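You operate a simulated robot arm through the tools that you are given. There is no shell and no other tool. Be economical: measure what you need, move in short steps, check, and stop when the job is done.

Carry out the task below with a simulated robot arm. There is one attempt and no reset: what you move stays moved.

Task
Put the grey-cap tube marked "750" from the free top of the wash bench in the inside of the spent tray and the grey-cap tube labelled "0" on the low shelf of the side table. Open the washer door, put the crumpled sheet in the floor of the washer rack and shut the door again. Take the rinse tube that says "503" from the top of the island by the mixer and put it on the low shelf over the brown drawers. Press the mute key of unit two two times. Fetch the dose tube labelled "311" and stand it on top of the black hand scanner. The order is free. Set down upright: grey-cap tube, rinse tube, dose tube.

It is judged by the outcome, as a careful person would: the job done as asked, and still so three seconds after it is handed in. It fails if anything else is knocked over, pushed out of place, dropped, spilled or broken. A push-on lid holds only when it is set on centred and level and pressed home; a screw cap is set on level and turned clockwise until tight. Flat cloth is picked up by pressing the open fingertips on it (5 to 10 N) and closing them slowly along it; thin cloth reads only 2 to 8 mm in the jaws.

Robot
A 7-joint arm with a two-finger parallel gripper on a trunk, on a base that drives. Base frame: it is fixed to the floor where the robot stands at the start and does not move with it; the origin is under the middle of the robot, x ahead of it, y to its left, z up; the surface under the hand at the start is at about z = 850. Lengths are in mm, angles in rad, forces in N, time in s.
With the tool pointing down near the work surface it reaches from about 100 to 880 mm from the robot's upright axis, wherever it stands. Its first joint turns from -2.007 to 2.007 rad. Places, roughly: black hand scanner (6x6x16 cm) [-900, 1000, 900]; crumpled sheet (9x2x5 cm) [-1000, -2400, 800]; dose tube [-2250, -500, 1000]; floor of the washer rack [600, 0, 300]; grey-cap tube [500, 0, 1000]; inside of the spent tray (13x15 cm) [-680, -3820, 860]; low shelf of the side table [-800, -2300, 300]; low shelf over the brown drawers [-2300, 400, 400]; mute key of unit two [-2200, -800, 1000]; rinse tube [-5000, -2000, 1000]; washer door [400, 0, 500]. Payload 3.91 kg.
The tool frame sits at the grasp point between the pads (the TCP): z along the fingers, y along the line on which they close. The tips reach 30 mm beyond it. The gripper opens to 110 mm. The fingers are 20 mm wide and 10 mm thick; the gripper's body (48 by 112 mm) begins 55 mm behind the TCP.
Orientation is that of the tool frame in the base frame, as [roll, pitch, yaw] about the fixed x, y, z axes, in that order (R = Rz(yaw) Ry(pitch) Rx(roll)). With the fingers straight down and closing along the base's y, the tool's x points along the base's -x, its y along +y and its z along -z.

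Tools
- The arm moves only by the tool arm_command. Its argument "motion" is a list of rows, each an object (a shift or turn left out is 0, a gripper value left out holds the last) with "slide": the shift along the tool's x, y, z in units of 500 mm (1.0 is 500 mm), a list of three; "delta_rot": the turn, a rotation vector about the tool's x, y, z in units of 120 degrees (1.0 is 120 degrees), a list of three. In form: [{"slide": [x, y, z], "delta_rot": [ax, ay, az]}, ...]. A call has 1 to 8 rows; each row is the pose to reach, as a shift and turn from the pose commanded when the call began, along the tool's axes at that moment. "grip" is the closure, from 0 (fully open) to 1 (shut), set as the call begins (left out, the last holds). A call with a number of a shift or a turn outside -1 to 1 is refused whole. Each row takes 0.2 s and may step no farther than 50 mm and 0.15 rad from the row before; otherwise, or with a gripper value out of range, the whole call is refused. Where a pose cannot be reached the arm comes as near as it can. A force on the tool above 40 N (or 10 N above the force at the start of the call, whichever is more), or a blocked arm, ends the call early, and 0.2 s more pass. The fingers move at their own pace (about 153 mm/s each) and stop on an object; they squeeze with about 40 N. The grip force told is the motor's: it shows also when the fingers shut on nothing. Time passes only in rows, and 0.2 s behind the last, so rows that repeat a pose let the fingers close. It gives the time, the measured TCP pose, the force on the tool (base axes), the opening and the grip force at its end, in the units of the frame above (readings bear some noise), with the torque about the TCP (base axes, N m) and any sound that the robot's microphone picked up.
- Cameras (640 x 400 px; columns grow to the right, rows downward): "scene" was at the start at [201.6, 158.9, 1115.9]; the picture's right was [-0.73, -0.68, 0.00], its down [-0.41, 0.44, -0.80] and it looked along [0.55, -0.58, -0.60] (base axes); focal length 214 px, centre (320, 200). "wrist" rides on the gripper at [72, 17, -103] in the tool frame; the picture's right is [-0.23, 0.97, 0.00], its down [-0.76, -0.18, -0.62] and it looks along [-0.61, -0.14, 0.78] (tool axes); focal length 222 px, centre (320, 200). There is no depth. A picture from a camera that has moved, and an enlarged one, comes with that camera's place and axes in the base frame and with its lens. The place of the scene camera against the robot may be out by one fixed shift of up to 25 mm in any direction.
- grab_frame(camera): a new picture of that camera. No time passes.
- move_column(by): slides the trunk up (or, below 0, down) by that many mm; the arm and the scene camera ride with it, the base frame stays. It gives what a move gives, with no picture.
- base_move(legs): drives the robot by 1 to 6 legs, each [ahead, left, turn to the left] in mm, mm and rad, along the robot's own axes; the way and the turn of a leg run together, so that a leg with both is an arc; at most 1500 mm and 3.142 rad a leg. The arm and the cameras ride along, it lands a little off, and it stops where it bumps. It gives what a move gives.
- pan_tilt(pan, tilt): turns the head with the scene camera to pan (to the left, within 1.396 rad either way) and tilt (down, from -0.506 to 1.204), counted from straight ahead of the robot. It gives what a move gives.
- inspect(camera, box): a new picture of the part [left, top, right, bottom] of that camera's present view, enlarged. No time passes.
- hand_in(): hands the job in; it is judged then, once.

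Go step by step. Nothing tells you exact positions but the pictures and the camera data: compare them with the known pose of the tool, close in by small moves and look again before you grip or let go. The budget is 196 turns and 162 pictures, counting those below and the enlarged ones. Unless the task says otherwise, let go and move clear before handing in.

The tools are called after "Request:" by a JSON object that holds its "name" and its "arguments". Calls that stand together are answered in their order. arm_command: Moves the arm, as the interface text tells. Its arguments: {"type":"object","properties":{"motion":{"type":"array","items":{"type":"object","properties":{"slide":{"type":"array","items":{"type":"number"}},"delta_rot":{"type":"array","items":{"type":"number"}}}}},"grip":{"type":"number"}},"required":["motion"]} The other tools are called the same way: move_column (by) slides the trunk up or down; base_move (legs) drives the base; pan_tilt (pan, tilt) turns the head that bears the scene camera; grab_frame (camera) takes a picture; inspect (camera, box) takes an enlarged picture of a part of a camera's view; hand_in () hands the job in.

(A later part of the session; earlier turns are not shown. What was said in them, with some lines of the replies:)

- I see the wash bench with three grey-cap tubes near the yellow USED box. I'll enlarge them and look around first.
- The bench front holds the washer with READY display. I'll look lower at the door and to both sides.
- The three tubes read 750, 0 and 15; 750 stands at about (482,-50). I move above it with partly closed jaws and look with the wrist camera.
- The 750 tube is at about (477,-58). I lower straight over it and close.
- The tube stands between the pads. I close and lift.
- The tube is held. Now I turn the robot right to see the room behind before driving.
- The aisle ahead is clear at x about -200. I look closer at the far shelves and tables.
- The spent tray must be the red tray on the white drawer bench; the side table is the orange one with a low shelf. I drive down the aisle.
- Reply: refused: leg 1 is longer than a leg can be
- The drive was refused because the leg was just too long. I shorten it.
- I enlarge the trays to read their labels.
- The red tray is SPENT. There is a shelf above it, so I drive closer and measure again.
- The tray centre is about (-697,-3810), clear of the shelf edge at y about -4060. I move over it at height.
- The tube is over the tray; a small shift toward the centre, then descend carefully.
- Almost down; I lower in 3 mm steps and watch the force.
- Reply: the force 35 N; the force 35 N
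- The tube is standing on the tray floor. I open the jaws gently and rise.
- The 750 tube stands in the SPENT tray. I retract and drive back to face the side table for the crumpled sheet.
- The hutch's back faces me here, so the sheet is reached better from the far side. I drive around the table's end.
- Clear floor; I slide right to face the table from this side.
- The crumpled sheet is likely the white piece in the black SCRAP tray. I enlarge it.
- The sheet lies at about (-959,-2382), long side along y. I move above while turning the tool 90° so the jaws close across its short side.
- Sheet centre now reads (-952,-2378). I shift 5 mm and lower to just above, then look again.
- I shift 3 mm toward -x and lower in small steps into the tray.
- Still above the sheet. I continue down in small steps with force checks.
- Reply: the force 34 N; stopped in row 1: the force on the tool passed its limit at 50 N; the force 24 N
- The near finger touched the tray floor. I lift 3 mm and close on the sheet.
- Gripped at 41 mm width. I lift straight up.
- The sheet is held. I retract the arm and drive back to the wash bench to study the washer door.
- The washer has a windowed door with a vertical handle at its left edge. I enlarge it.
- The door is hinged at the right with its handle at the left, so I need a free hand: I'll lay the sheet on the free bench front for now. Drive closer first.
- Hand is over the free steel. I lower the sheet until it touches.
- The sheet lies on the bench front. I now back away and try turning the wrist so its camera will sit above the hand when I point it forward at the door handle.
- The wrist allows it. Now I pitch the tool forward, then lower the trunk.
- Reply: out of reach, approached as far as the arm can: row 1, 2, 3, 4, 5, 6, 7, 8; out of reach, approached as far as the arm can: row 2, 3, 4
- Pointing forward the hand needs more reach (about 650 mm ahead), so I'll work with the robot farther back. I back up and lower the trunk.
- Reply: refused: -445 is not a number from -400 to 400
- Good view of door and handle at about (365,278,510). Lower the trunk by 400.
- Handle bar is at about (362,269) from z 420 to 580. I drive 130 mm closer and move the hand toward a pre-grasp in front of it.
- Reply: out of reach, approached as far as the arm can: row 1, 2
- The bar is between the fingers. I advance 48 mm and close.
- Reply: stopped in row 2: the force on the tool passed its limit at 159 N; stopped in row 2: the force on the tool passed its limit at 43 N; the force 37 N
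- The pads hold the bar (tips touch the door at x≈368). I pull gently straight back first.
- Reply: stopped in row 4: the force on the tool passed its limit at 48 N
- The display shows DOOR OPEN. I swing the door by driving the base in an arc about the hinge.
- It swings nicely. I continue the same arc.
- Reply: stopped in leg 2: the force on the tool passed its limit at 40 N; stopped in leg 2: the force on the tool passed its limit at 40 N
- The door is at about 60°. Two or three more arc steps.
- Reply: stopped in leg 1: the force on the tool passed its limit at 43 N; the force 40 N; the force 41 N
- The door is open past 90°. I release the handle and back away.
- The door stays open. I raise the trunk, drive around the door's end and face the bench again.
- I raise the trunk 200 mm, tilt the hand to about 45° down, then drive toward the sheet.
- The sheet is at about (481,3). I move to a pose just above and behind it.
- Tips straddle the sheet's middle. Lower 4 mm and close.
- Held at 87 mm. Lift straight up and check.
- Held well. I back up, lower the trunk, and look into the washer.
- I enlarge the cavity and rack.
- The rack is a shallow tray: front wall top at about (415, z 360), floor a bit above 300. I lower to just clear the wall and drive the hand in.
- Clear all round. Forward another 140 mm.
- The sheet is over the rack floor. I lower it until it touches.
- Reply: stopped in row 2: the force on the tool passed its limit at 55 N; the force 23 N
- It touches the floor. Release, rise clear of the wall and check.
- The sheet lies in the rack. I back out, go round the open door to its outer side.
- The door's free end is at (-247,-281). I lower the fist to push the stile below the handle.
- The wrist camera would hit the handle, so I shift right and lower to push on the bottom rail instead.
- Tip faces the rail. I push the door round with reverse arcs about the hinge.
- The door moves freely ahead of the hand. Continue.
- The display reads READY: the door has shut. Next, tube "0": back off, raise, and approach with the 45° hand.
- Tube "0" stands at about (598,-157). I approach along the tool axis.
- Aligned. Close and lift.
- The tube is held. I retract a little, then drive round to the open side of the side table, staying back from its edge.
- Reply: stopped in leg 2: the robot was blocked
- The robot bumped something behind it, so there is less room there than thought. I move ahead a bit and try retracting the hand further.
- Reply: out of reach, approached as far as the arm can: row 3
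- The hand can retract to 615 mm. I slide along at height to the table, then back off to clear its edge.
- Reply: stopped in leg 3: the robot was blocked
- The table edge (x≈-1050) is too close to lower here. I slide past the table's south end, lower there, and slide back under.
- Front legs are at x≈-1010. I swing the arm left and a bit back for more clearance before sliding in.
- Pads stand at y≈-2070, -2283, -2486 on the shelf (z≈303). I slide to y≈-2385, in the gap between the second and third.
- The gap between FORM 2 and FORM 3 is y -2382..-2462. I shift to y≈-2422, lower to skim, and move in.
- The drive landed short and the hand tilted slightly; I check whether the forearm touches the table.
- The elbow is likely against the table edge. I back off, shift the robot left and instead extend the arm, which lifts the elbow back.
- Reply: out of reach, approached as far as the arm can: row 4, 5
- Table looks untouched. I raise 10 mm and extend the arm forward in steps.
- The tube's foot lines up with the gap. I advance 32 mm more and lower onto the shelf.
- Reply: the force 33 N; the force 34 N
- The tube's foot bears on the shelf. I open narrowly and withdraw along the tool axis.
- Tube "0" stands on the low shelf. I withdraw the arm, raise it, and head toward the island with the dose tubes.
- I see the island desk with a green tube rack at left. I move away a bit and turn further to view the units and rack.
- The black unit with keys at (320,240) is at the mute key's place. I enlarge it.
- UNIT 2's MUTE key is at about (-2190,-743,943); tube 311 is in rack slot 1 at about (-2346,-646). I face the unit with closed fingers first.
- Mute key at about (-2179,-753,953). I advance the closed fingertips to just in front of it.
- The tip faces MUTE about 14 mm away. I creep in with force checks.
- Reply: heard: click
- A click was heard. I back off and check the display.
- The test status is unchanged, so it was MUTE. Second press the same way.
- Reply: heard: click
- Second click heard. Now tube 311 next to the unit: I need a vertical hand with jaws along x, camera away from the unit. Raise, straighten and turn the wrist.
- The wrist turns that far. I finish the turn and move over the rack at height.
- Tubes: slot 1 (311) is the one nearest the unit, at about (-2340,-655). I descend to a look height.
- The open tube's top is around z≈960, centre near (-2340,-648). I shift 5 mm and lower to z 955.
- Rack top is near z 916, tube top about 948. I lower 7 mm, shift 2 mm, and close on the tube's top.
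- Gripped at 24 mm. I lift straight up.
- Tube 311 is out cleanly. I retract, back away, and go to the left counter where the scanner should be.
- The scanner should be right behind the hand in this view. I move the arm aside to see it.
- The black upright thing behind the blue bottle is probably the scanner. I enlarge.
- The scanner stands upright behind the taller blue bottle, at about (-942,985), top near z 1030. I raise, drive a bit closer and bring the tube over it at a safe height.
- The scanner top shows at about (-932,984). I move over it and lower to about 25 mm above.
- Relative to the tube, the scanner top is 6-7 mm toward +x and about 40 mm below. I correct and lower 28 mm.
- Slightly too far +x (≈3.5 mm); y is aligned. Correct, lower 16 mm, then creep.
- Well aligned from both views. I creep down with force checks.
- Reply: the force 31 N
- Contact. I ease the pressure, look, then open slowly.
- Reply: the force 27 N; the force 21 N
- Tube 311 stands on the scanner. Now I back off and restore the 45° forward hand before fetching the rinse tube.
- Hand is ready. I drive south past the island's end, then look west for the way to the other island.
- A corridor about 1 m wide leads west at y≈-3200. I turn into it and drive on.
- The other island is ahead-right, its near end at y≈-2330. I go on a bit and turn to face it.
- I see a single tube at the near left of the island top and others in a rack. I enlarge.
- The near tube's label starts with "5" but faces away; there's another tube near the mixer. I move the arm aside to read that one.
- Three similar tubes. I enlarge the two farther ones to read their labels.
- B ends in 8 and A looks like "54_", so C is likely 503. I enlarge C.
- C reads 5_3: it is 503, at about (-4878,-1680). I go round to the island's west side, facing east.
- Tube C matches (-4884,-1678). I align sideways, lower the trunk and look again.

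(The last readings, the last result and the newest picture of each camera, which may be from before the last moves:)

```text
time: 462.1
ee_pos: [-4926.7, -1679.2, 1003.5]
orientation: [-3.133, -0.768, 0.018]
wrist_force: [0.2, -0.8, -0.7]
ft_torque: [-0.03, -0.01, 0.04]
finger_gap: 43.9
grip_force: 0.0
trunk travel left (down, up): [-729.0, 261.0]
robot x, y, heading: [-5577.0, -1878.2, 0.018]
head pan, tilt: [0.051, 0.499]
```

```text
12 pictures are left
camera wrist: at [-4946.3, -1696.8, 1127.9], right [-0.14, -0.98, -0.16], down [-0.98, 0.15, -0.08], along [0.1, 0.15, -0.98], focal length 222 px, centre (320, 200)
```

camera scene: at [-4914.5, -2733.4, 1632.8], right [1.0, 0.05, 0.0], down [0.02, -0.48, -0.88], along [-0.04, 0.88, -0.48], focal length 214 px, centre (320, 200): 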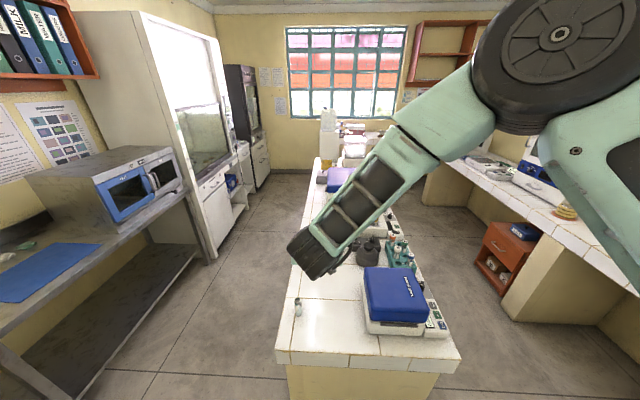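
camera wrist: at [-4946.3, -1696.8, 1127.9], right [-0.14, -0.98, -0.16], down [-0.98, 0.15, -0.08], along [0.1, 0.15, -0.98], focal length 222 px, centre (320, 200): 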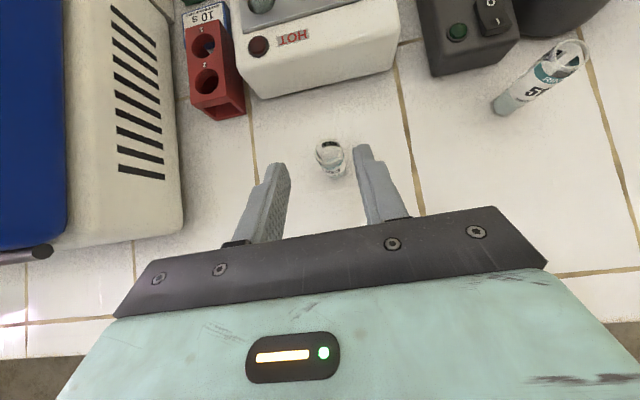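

Tube is centred between the fingers at (-4885,-1680), base z≈850. I descend onto it and grip.

Request:
{"name": "arm_command", "arguments": {"motion": [{"slide": [-0.028, 0.003, 0.069]}, {"slide": [-0.056, 0.004, 0.138]}, {"slide": [-0.0836, 0.004, 0.207]}]}}

Request:
{"name": "grab_frame", "arguments": {"camera": "wrist"}}

```text
time: 462.9
ee_pos: [-4884.9, -1681.8, 900.7]
orientation: [-3.134, -0.771, 0.021]
wrist_force: [-0.3, -0.3, -0.3]
ft_torque: [0.0, 0.0, 0.01]
finger_gap: 44.0
grip_force: 0.1
trunk travel left (down, up): [-729.0, 261.0]
robot x, y, heading: [-5581.6, -1873.6, 0.018]
head pan, tilt: [0.051, 0.499]
```

```text
11 pictures are left
camera wrist: at [-4904.0, -1698.9, 1024.6], right [-0.14, -0.98, -0.16], down [-0.98, 0.15, -0.08], along [0.1, 0.15, -0.98], focal length 222 px, centre (320, 200)
```

wrist: 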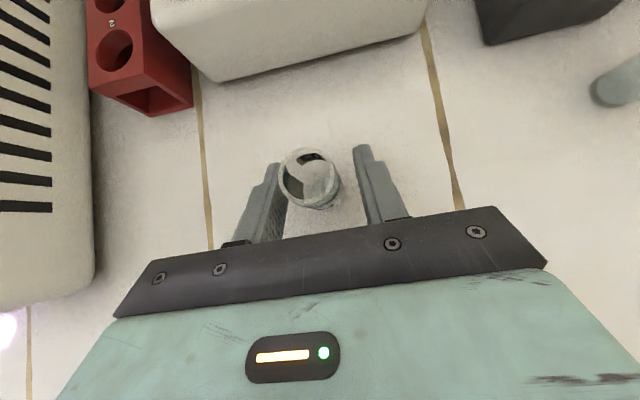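

Aligned. Close and lift with the trunk.

Request:
{"name": "arm_command", "arguments": {"motion": [{"slide": [0, 0, 0]}, {"slide": [0, 0, 0]}, {"slide": [0, 0, 0]}], "grip": 1.0}}

Request:
{"name": "move_column", "arguments": {"by": 250}}

```text
time: 463.7
ee_pos: [-4883.6, -1680.5, 898.2]
orientation: [-3.133, -0.77, 0.02]
wrist_force: [-0.8, -0.8, -0.5]
ft_torque: [-0.05, 0.02, -0.02]
finger_gap: 24.4
grip_force: 40.3
trunk travel left (down, up): [-729.0, 261.0]
robot x, y, heading: [-5580.5, -1878.8, 0.021]
head pan, tilt: [0.051, 0.499]
```

```text
time: 466.3
ee_pos: [-4884.2, -1681.0, 1150.0]
orientation: [-3.132, -0.768, 0.019]
wrist_force: [-0.4, 0.5, 0.6]
ft_torque: [-0.01, 0.0, 0.0]
finger_gap: 24.4
grip_force: 39.9
trunk travel left (down, up): [-979.0, 11.0]
robot x, y, heading: [-5578.7, -1875.9, 0.015]
head pan, tilt: [0.051, 0.499]
```

Tube 503 is held. I drive back through the corridor to the first room.

Request:
{"name": "base_move", "arguments": {"legs": [[0, -1320, -0.016], [1450, 0, 0], [1450, 0, 0], [1000, 0, 0]]}}

Request:
{"name": "base_move", "arguments": {"legs": [[0, 1450, 0], [0, 800, 0]]}}

```text
time: 491.4
ee_pos: [-920.6, -2995.1, 1149.6]
orientation: [-3.132, -0.768, -0.008]
wrist_force: [0.2, -0.1, -0.5]
ft_torque: [0.03, -0.03, -0.02]
finger_gap: 24.4
grip_force: 40.6
trunk travel left (down, up): [-979.0, 11.0]
robot x, y, heading: [-1618.0, -3169.8, -0.011]
head pan, tilt: [0.051, 0.499]
```

```text
time: 502.4
ee_pos: [-949.1, -758.7, 1151.2]
orientation: [-3.133, -0.77, 0.025]
wrist_force: [0.7, 0.6, -1.0]
ft_torque: [0.02, 0.01, -0.01]
finger_gap: 24.1
grip_force: 40.3
trunk travel left (down, up): [-979.0, 11.0]
robot x, y, heading: [-1638.8, -959.3, 0.024]
head pan, tilt: [0.051, 0.499]
```

Request:
{"name": "base_move", "arguments": {"legs": [[740, 690, 0], [0, 0, 2.68]]}}

Request:
{"name": "move_column", "arguments": {"by": -400}}

Request:
{"name": "move_column", "arguments": {"by": -300}}

Request:
{"name": "pan_tilt", "arguments": {"pan": 0.0, "tilt": 0.25}}

Request:
{"name": "grab_frame", "arguments": {"camera": "scene"}}

```text
time: 513.8
ee_pos: [-1635.2, -104.4, 1149.4]
orientation: [-3.132, -0.77, 2.676]
wrist_force: [0.7, 0.6, -0.1]
ft_torque: [0.0, -0.01, 0.0]
finger_gap: 24.1
grip_force: 39.4
trunk travel left (down, up): [-979.0, 11.0]
robot x, y, heading: [-930.1, -255.7, 2.677]
head pan, tilt: [0.051, 0.499]
```

```text
time: 517.6
ee_pos: [-1634.9, -105.1, 749.2]
orientation: [-3.132, -0.769, 2.677]
wrist_force: [0.3, -0.1, -0.9]
ft_torque: [-0.01, -0.04, 0.03]
finger_gap: 24.1
grip_force: 40.5
trunk travel left (down, up): [-579.0, 411.0]
robot x, y, heading: [-931.3, -253.8, 2.672]
head pan, tilt: [0.051, 0.499]
```

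```text
time: 520.6
ee_pos: [-1635.5, -104.6, 450.9]
orientation: [-3.134, -0.769, 2.675]
wrist_force: [0.1, -0.3, 0.3]
ft_torque: [0.01, 0.03, 0.01]
finger_gap: 24.2
grip_force: 40.4
trunk travel left (down, up): [-279.0, 711.0]
robot x, y, heading: [-928.7, -257.1, 2.674]
head pan, tilt: [0.051, 0.499]
```

```text
time: 521.4
ee_pos: [-1635.4, -102.6, 450.6]
orientation: [-3.134, -0.768, 2.675]
wrist_force: [-0.8, -0.1, 0.2]
ft_torque: [0.0, -0.04, 0.0]
finger_gap: 24.2
grip_force: 39.6
trunk travel left (down, up): [-279.0, 711.0]
robot x, y, heading: [-931.0, -259.8, 2.678]
head pan, tilt: [0.0, 0.25]
```

```text
10 pictures are left
camera scene: at [-1232.8, -314.9, 980.9], right [0.45, 0.89, 0.0], down [0.22, -0.11, -0.97], along [-0.86, 0.44, -0.25], focal length 214 px, centre (320, 200)
```

scene: 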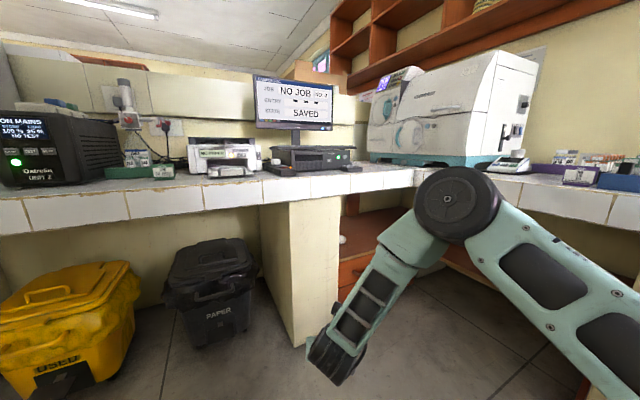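

The brown shelf over the orange drawers is in the corner recess behind the arm. I enlarge it.

Request:
{"name": "inspect", "arguments": {"camera": "scene", "box": [325, 180, 485, 300]}}

```text
3.33 times, centred on (405, 240) of scene
camera zoom: at [-1232.8, -314.9, 980.9], right [0.45, 0.89, 0.0], down [0.22, -0.11, -0.97], along [-0.86, 0.44, -0.25], focal length 715 px, centre (37, 67)
```

zoom: 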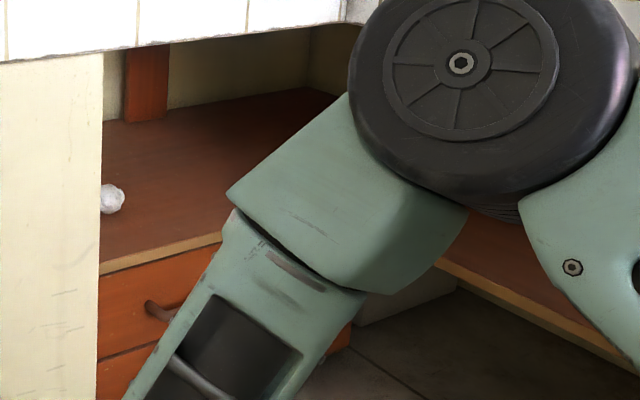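

The shelf front edge is about x≈-2070 (z≈400), y from 260 to 720, with a small ball at (-2255,363). I turn slightly and approach diagonally, aiming for (-2140,420).

Request:
{"name": "move_column", "arguments": {"by": 40}}

Request:
{"name": "base_move", "arguments": {"legs": [[0, 0, -0.126], [433, -65, 0]]}}

Request:
{"name": "grab_frame", "arguments": {"camera": "wrist"}}

```text
time: 522.2
ee_pos: [-1635.9, -104.8, 491.0]
orientation: [-3.133, -0.767, 2.676]
wrist_force: [-0.4, -0.7, -0.3]
ft_torque: [-0.01, -0.01, 0.0]
finger_gap: 24.3
grip_force: 40.0
trunk travel left (down, up): [-319.0, 671.0]
robot x, y, heading: [-927.4, -256.5, 2.674]
head pan, tilt: [0.0, 0.25]
```

```text
time: 525.5
ee_pos: [-1933.1, 284.2, 490.5]
orientation: [-3.133, -0.766, 2.544]
wrist_force: [0.3, -0.1, 0.3]
ft_torque: [0.02, -0.01, -0.02]
finger_gap: 24.1
grip_force: 40.5
trunk travel left (down, up): [-319.0, 671.0]
robot x, y, heading: [-1252.9, 43.8, 2.541]
head pan, tilt: [0.0, 0.25]
```

```text
8 pictures are left
camera wrist: at [-1906.5, 288.4, 614.5], right [0.68, 0.72, -0.16], down [0.71, -0.69, -0.08], along [-0.17, -0.06, -0.98], focal length 222 px, centre (320, 200)
```

wrist: 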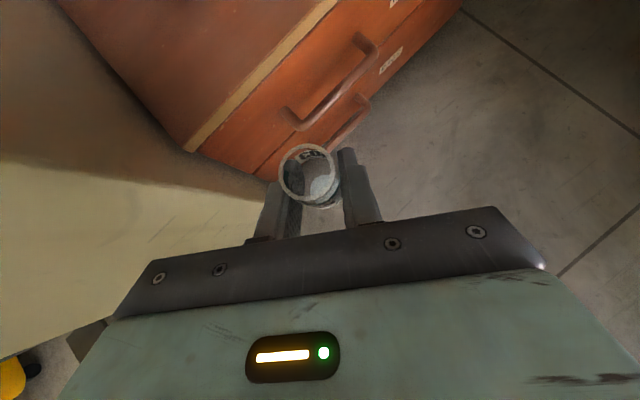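

The shelf edge is nearer x≈-2100. I lower 20 mm and drive 180 mm in, then look.

Request:
{"name": "move_column", "arguments": {"by": -20}}

Request:
{"name": "base_move", "arguments": {"legs": [[175, 0, 0]]}}

Request:
{"name": "grab_frame", "arguments": {"camera": "wrist"}}

```text
time: 526.1
ee_pos: [-1933.1, 283.7, 470.4]
orientation: [-3.132, -0.77, 2.543]
wrist_force: [0.1, 0.5, -0.2]
ft_torque: [0.0, 0.03, -0.01]
finger_gap: 24.1
grip_force: 39.6
trunk travel left (down, up): [-299.0, 691.0]
robot x, y, heading: [-1251.6, 39.8, 2.546]
head pan, tilt: [0.0, 0.25]
```

```text
time: 527.6
ee_pos: [-2076.7, 382.6, 471.4]
orientation: [-3.133, -0.77, 2.542]
wrist_force: [0.5, 1.0, -0.6]
ft_torque: [-0.04, -0.04, -0.01]
finger_gap: 24.0
grip_force: 39.7
trunk travel left (down, up): [-299.0, 691.0]
robot x, y, heading: [-1395.9, 136.6, 2.543]
head pan, tilt: [0.0, 0.25]
```

```text
7 pictures are left
camera wrist: at [-2051.1, 387.1, 594.5], right [0.68, 0.72, -0.16], down [0.71, -0.69, -0.08], along [-0.17, -0.06, -0.98], focal length 222 px, centre (320, 200)
```

wrist: 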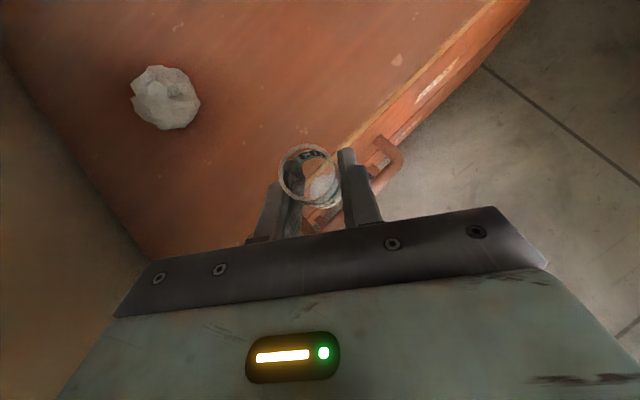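

Shelf top is at z≈393, edge x≈-2100; the tube clears it. I extend the arm 95 mm further in.

Request:
{"name": "arm_command", "arguments": {"motion": [{"slide": [0.046, 0, 0.044]}, {"slide": [0.092, 0, 0.088]}, {"slide": [0.136, 0, 0.132]}]}}

Request:
{"name": "move_column", "arguments": {"by": -22}}

Request:
{"name": "grab_frame", "arguments": {"camera": "wrist"}}

```text
time: 528.4
ee_pos: [-2157.6, 436.7, 472.1]
orientation: [-3.133, -0.77, 2.546]
wrist_force: [0.4, 0.0, -0.5]
ft_torque: [-0.04, -0.01, 0.04]
finger_gap: 24.3
grip_force: 40.3
trunk travel left (down, up): [-299.0, 691.0]
robot x, y, heading: [-1398.0, 144.6, 2.542]
head pan, tilt: [0.0, 0.25]
```

```text
time: 529.1
ee_pos: [-2157.2, 436.0, 449.3]
orientation: [-3.134, -0.769, 2.543]
wrist_force: [0.5, -0.1, -0.2]
ft_torque: [0.03, 0.0, 0.01]
finger_gap: 24.3
grip_force: 40.2
trunk travel left (down, up): [-277.0, 713.0]
robot x, y, heading: [-1396.4, 141.1, 2.543]
head pan, tilt: [0.0, 0.25]
```

```text
6 pictures are left
camera wrist: at [-2131.0, 440.1, 573.9], right [0.68, 0.72, -0.16], down [0.71, -0.69, -0.08], along [-0.17, -0.06, -0.98], focal length 222 px, centre (320, 200)
```

wrist: 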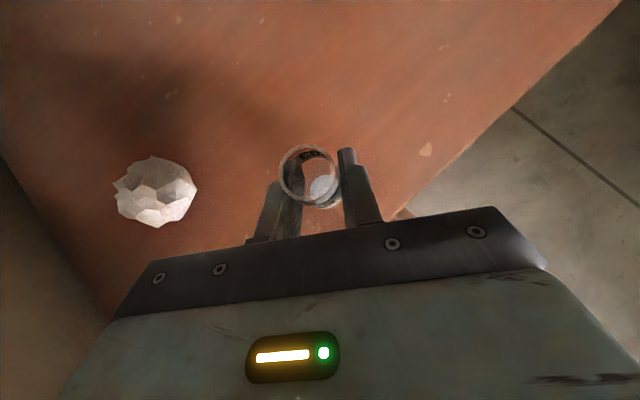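

Over the shelf. I lower in small steps until contact.

Request:
{"name": "arm_command", "arguments": {"motion": [{"slide": [-0.0056, 0, 0.0057]}]}}

Request:
{"name": "arm_command", "arguments": {"motion": [{"slide": [-0.0042, 0, 0.0043]}]}}

Request:
{"name": "arm_command", "arguments": {"motion": [{"slide": [-0.0042, 0, 0.0043]}]}}

Request:
{"name": "arm_command", "arguments": {"motion": [{"slide": [-0.0042, 0, 0.0043]}]}}

```text
time: 529.5
ee_pos: [-2155.4, 435.9, 444.8]
orientation: [-3.132, -0.769, 2.543]
wrist_force: [0.4, -0.6, -0.3]
ft_torque: [0.0, 0.0, 0.0]
finger_gap: 24.1
grip_force: 40.4
trunk travel left (down, up): [-277.0, 713.0]
robot x, y, heading: [-1398.2, 138.6, 2.544]
head pan, tilt: [0.0, 0.25]
```

```text
time: 529.9
ee_pos: [-2156.9, 435.9, 442.9]
orientation: [-3.134, -0.767, 2.543]
wrist_force: [0.2, 0.3, -0.5]
ft_torque: [-0.01, -0.02, 0.0]
finger_gap: 24.1
grip_force: 40.3
trunk travel left (down, up): [-277.0, 713.0]
robot x, y, heading: [-1395.2, 141.5, 2.548]
head pan, tilt: [0.0, 0.25]
```

```text
time: 530.3
ee_pos: [-2157.0, 435.5, 440.3]
orientation: [-3.134, -0.772, 2.543]
wrist_force: [0.3, -0.4, -0.2]
ft_torque: [0.01, 0.02, 0.01]
finger_gap: 24.4
grip_force: 40.4
trunk travel left (down, up): [-277.0, 713.0]
robot x, y, heading: [-1397.9, 140.6, 2.544]
head pan, tilt: [0.0, 0.25]
```

```text
time: 530.7
ee_pos: [-2158.0, 435.4, 436.7]
orientation: [-3.131, -0.77, 2.542]
wrist_force: [0.1, -0.2, 0.8]
ft_torque: [0.0, 0.04, 0.01]
finger_gap: 24.1
grip_force: 39.9
trunk travel left (down, up): [-277.0, 713.0]
robot x, y, heading: [-1394.0, 139.6, 2.54]
head pan, tilt: [0.0, 0.25]
```

Request:
{"name": "arm_command", "arguments": {"motion": [{"slide": [-0.0042, 0, 0.0043]}]}}

Request:
{"name": "arm_command", "arguments": {"motion": [{"slide": [-0.0042, 0, 0.0043]}]}}

Request:
{"name": "arm_command", "arguments": {"motion": [{"slide": [-0.0042, 0, 0.0043]}]}}

```text
time: 531.1
ee_pos: [-2156.8, 434.8, 434.5]
orientation: [-3.133, -0.769, 2.543]
wrist_force: [1.9, -0.6, 3.0]
ft_torque: [0.06, -0.07, -0.05]
finger_gap: 24.2
grip_force: 39.7
trunk travel left (down, up): [-277.0, 713.0]
robot x, y, heading: [-1394.9, 140.8, 2.542]
head pan, tilt: [0.0, 0.25]
```

```text
time: 531.5
ee_pos: [-2157.4, 434.7, 434.7]
orientation: [-3.13, -0.771, 2.543]
wrist_force: [6.2, -1.8, 23.3]
ft_torque: [0.03, -0.32, -0.01]
finger_gap: 24.4
grip_force: 39.8
trunk travel left (down, up): [-277.0, 713.0]
robot x, y, heading: [-1396.0, 140.9, 2.544]
head pan, tilt: [0.0, 0.25]
```

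```text
time: 531.9
ee_pos: [-2158.4, 436.1, 432.5]
orientation: [-3.13, -0.776, 2.543]
wrist_force: [1.0, -0.7, 34.2]
ft_torque: [0.13, 0.02, -0.01]
finger_gap: 24.8
grip_force: 40.0
trunk travel left (down, up): [-277.0, 713.0]
robot x, y, heading: [-1399.3, 141.2, 2.543]
head pan, tilt: [0.0, 0.25]
```

Contact with the shelf. I ease up, open, withdraw along the tool axis and check.

Request:
{"name": "arm_command", "arguments": {"motion": [{"slide": [0.0042, 0, -0.0043]}]}}

Request:
{"name": "arm_command", "arguments": {"motion": [{"slide": [0, 0, 0]}, {"slide": [0, 0, 0]}], "grip": 0.55}}

Request:
{"name": "arm_command", "arguments": {"motion": [{"slide": [0, 0, -0.03]}, {"slide": [0, 0, -0.08]}, {"slide": [-0.03, 0, -0.15]}, {"slide": [-0.08, 0, -0.2]}]}}

Request:
{"name": "grab_frame", "arguments": {"camera": "wrist"}}

```text
time: 532.3
ee_pos: [-2157.8, 435.4, 433.4]
orientation: [-3.131, -0.773, 2.544]
wrist_force: [-9.9, 1.3, 25.4]
ft_torque: [0.22, 0.51, 0.02]
finger_gap: 24.0
grip_force: 39.6
trunk travel left (down, up): [-277.0, 713.0]
robot x, y, heading: [-1395.1, 141.1, 2.541]
head pan, tilt: [0.0, 0.25]
```

```text
time: 532.9
ee_pos: [-2156.3, 434.8, 429.1]
orientation: [-3.132, -0.766, 2.545]
wrist_force: [-0.1, 0.5, -0.5]
ft_torque: [0.01, -0.02, 0.0]
finger_gap: 49.4
grip_force: 0.1
trunk travel left (down, up): [-277.0, 713.0]
robot x, y, heading: [-1396.0, 138.4, 2.54]
head pan, tilt: [0.0, 0.25]
```

```text
time: 533.9
ee_pos: [-2075.1, 379.8, 477.3]
orientation: [-3.133, -0.769, 2.543]
wrist_force: [-0.2, -0.5, 0.1]
ft_torque: [-0.02, 0.01, 0.0]
finger_gap: 49.6
grip_force: 0.0
trunk travel left (down, up): [-277.0, 713.0]
robot x, y, heading: [-1396.9, 142.9, 2.542]
head pan, tilt: [0.0, 0.25]
```

```text
5 pictures are left
camera wrist: at [-2048.7, 384.4, 601.0], right [0.68, 0.72, -0.16], down [0.71, -0.7, -0.08], along [-0.17, -0.06, -0.98], focal length 222 px, centre (320, 200)
```

wrist: 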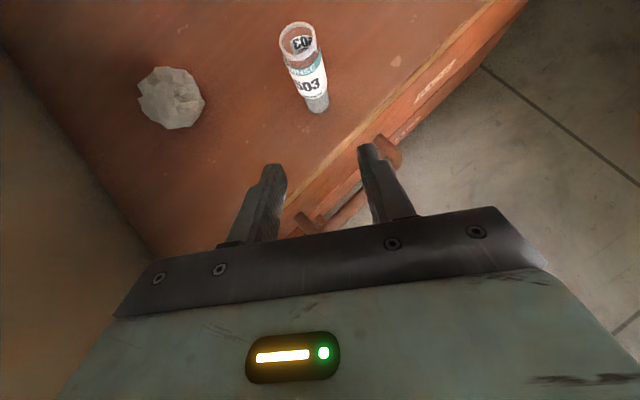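

The tube reads 503 and stands upright on the shelf. I back clear and hand in.

Request:
{"name": "base_move", "arguments": {"legs": [[-350, 0, 0]]}}

Request:
{"name": "pan_tilt", "arguments": {"pan": -0.1, "tilt": 0.2}}

Request:
{"name": "grab_frame", "arguments": {"camera": "scene"}}

```text
time: 536.2
ee_pos: [-1785.0, 183.9, 478.1]
orientation: [-3.132, -0.766, 2.539]
wrist_force: [0.0, 0.4, 0.3]
ft_torque: [-0.01, 0.0, -0.02]
finger_gap: 49.4
grip_force: 0.2
trunk travel left (down, up): [-277.0, 713.0]
robot x, y, heading: [-1105.8, -60.6, 2.537]
head pan, tilt: [0.0, 0.25]
```

```text
time: 536.9
ee_pos: [-1783.6, 184.5, 475.5]
orientation: [-3.132, -0.767, 2.538]
wrist_force: [0.4, -0.4, -0.3]
ft_torque: [0.01, 0.02, -0.01]
finger_gap: 49.5
grip_force: 0.1
trunk travel left (down, up): [-277.0, 713.0]
robot x, y, heading: [-1110.8, -55.9, 2.537]
head pan, tilt: [-0.099, 0.201]
```

```text
4 pictures are left
camera scene: at [-1412.2, -69.1, 983.5], right [0.65, 0.76, 0.0], down [0.15, -0.13, -0.98], along [-0.75, 0.63, -0.2], focal length 214 px, centre (320, 200)
```

scene: 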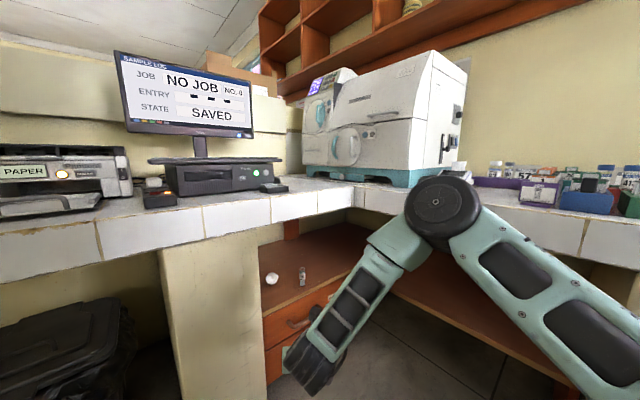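

The tube stands upright on the shelf over the brown drawers and the hand is clear, so I hand in.

Request:
{"name": "hand_in", "arguments": {}}

```text
The job is handed in.
```

All parts of the task are done and handed in:

- **Grey-cap tubes:** 750 stands upright in the spent tray, and 0 stands upright on the low shelf of the side table.
- **Washer:** the crumpled sheet is on the rack floor and the door is shut, with the display back to READY.
- **Rinse tube:** 503 stands upright on the low shelf over the brown drawers.
- **Mute key:** I pressed the mute key of unit two twice and heard a click each time. The unit's display showed no change after the first press; I did not check it after the second.
- **Dose tube:** 311 stands on top of the black hand scanner.

The robot bumped something behind it twice near the island. The arm also seemed to touch the side table's edge once. The bins and the table looked in place afterwards, and I saw nothing knocked over.
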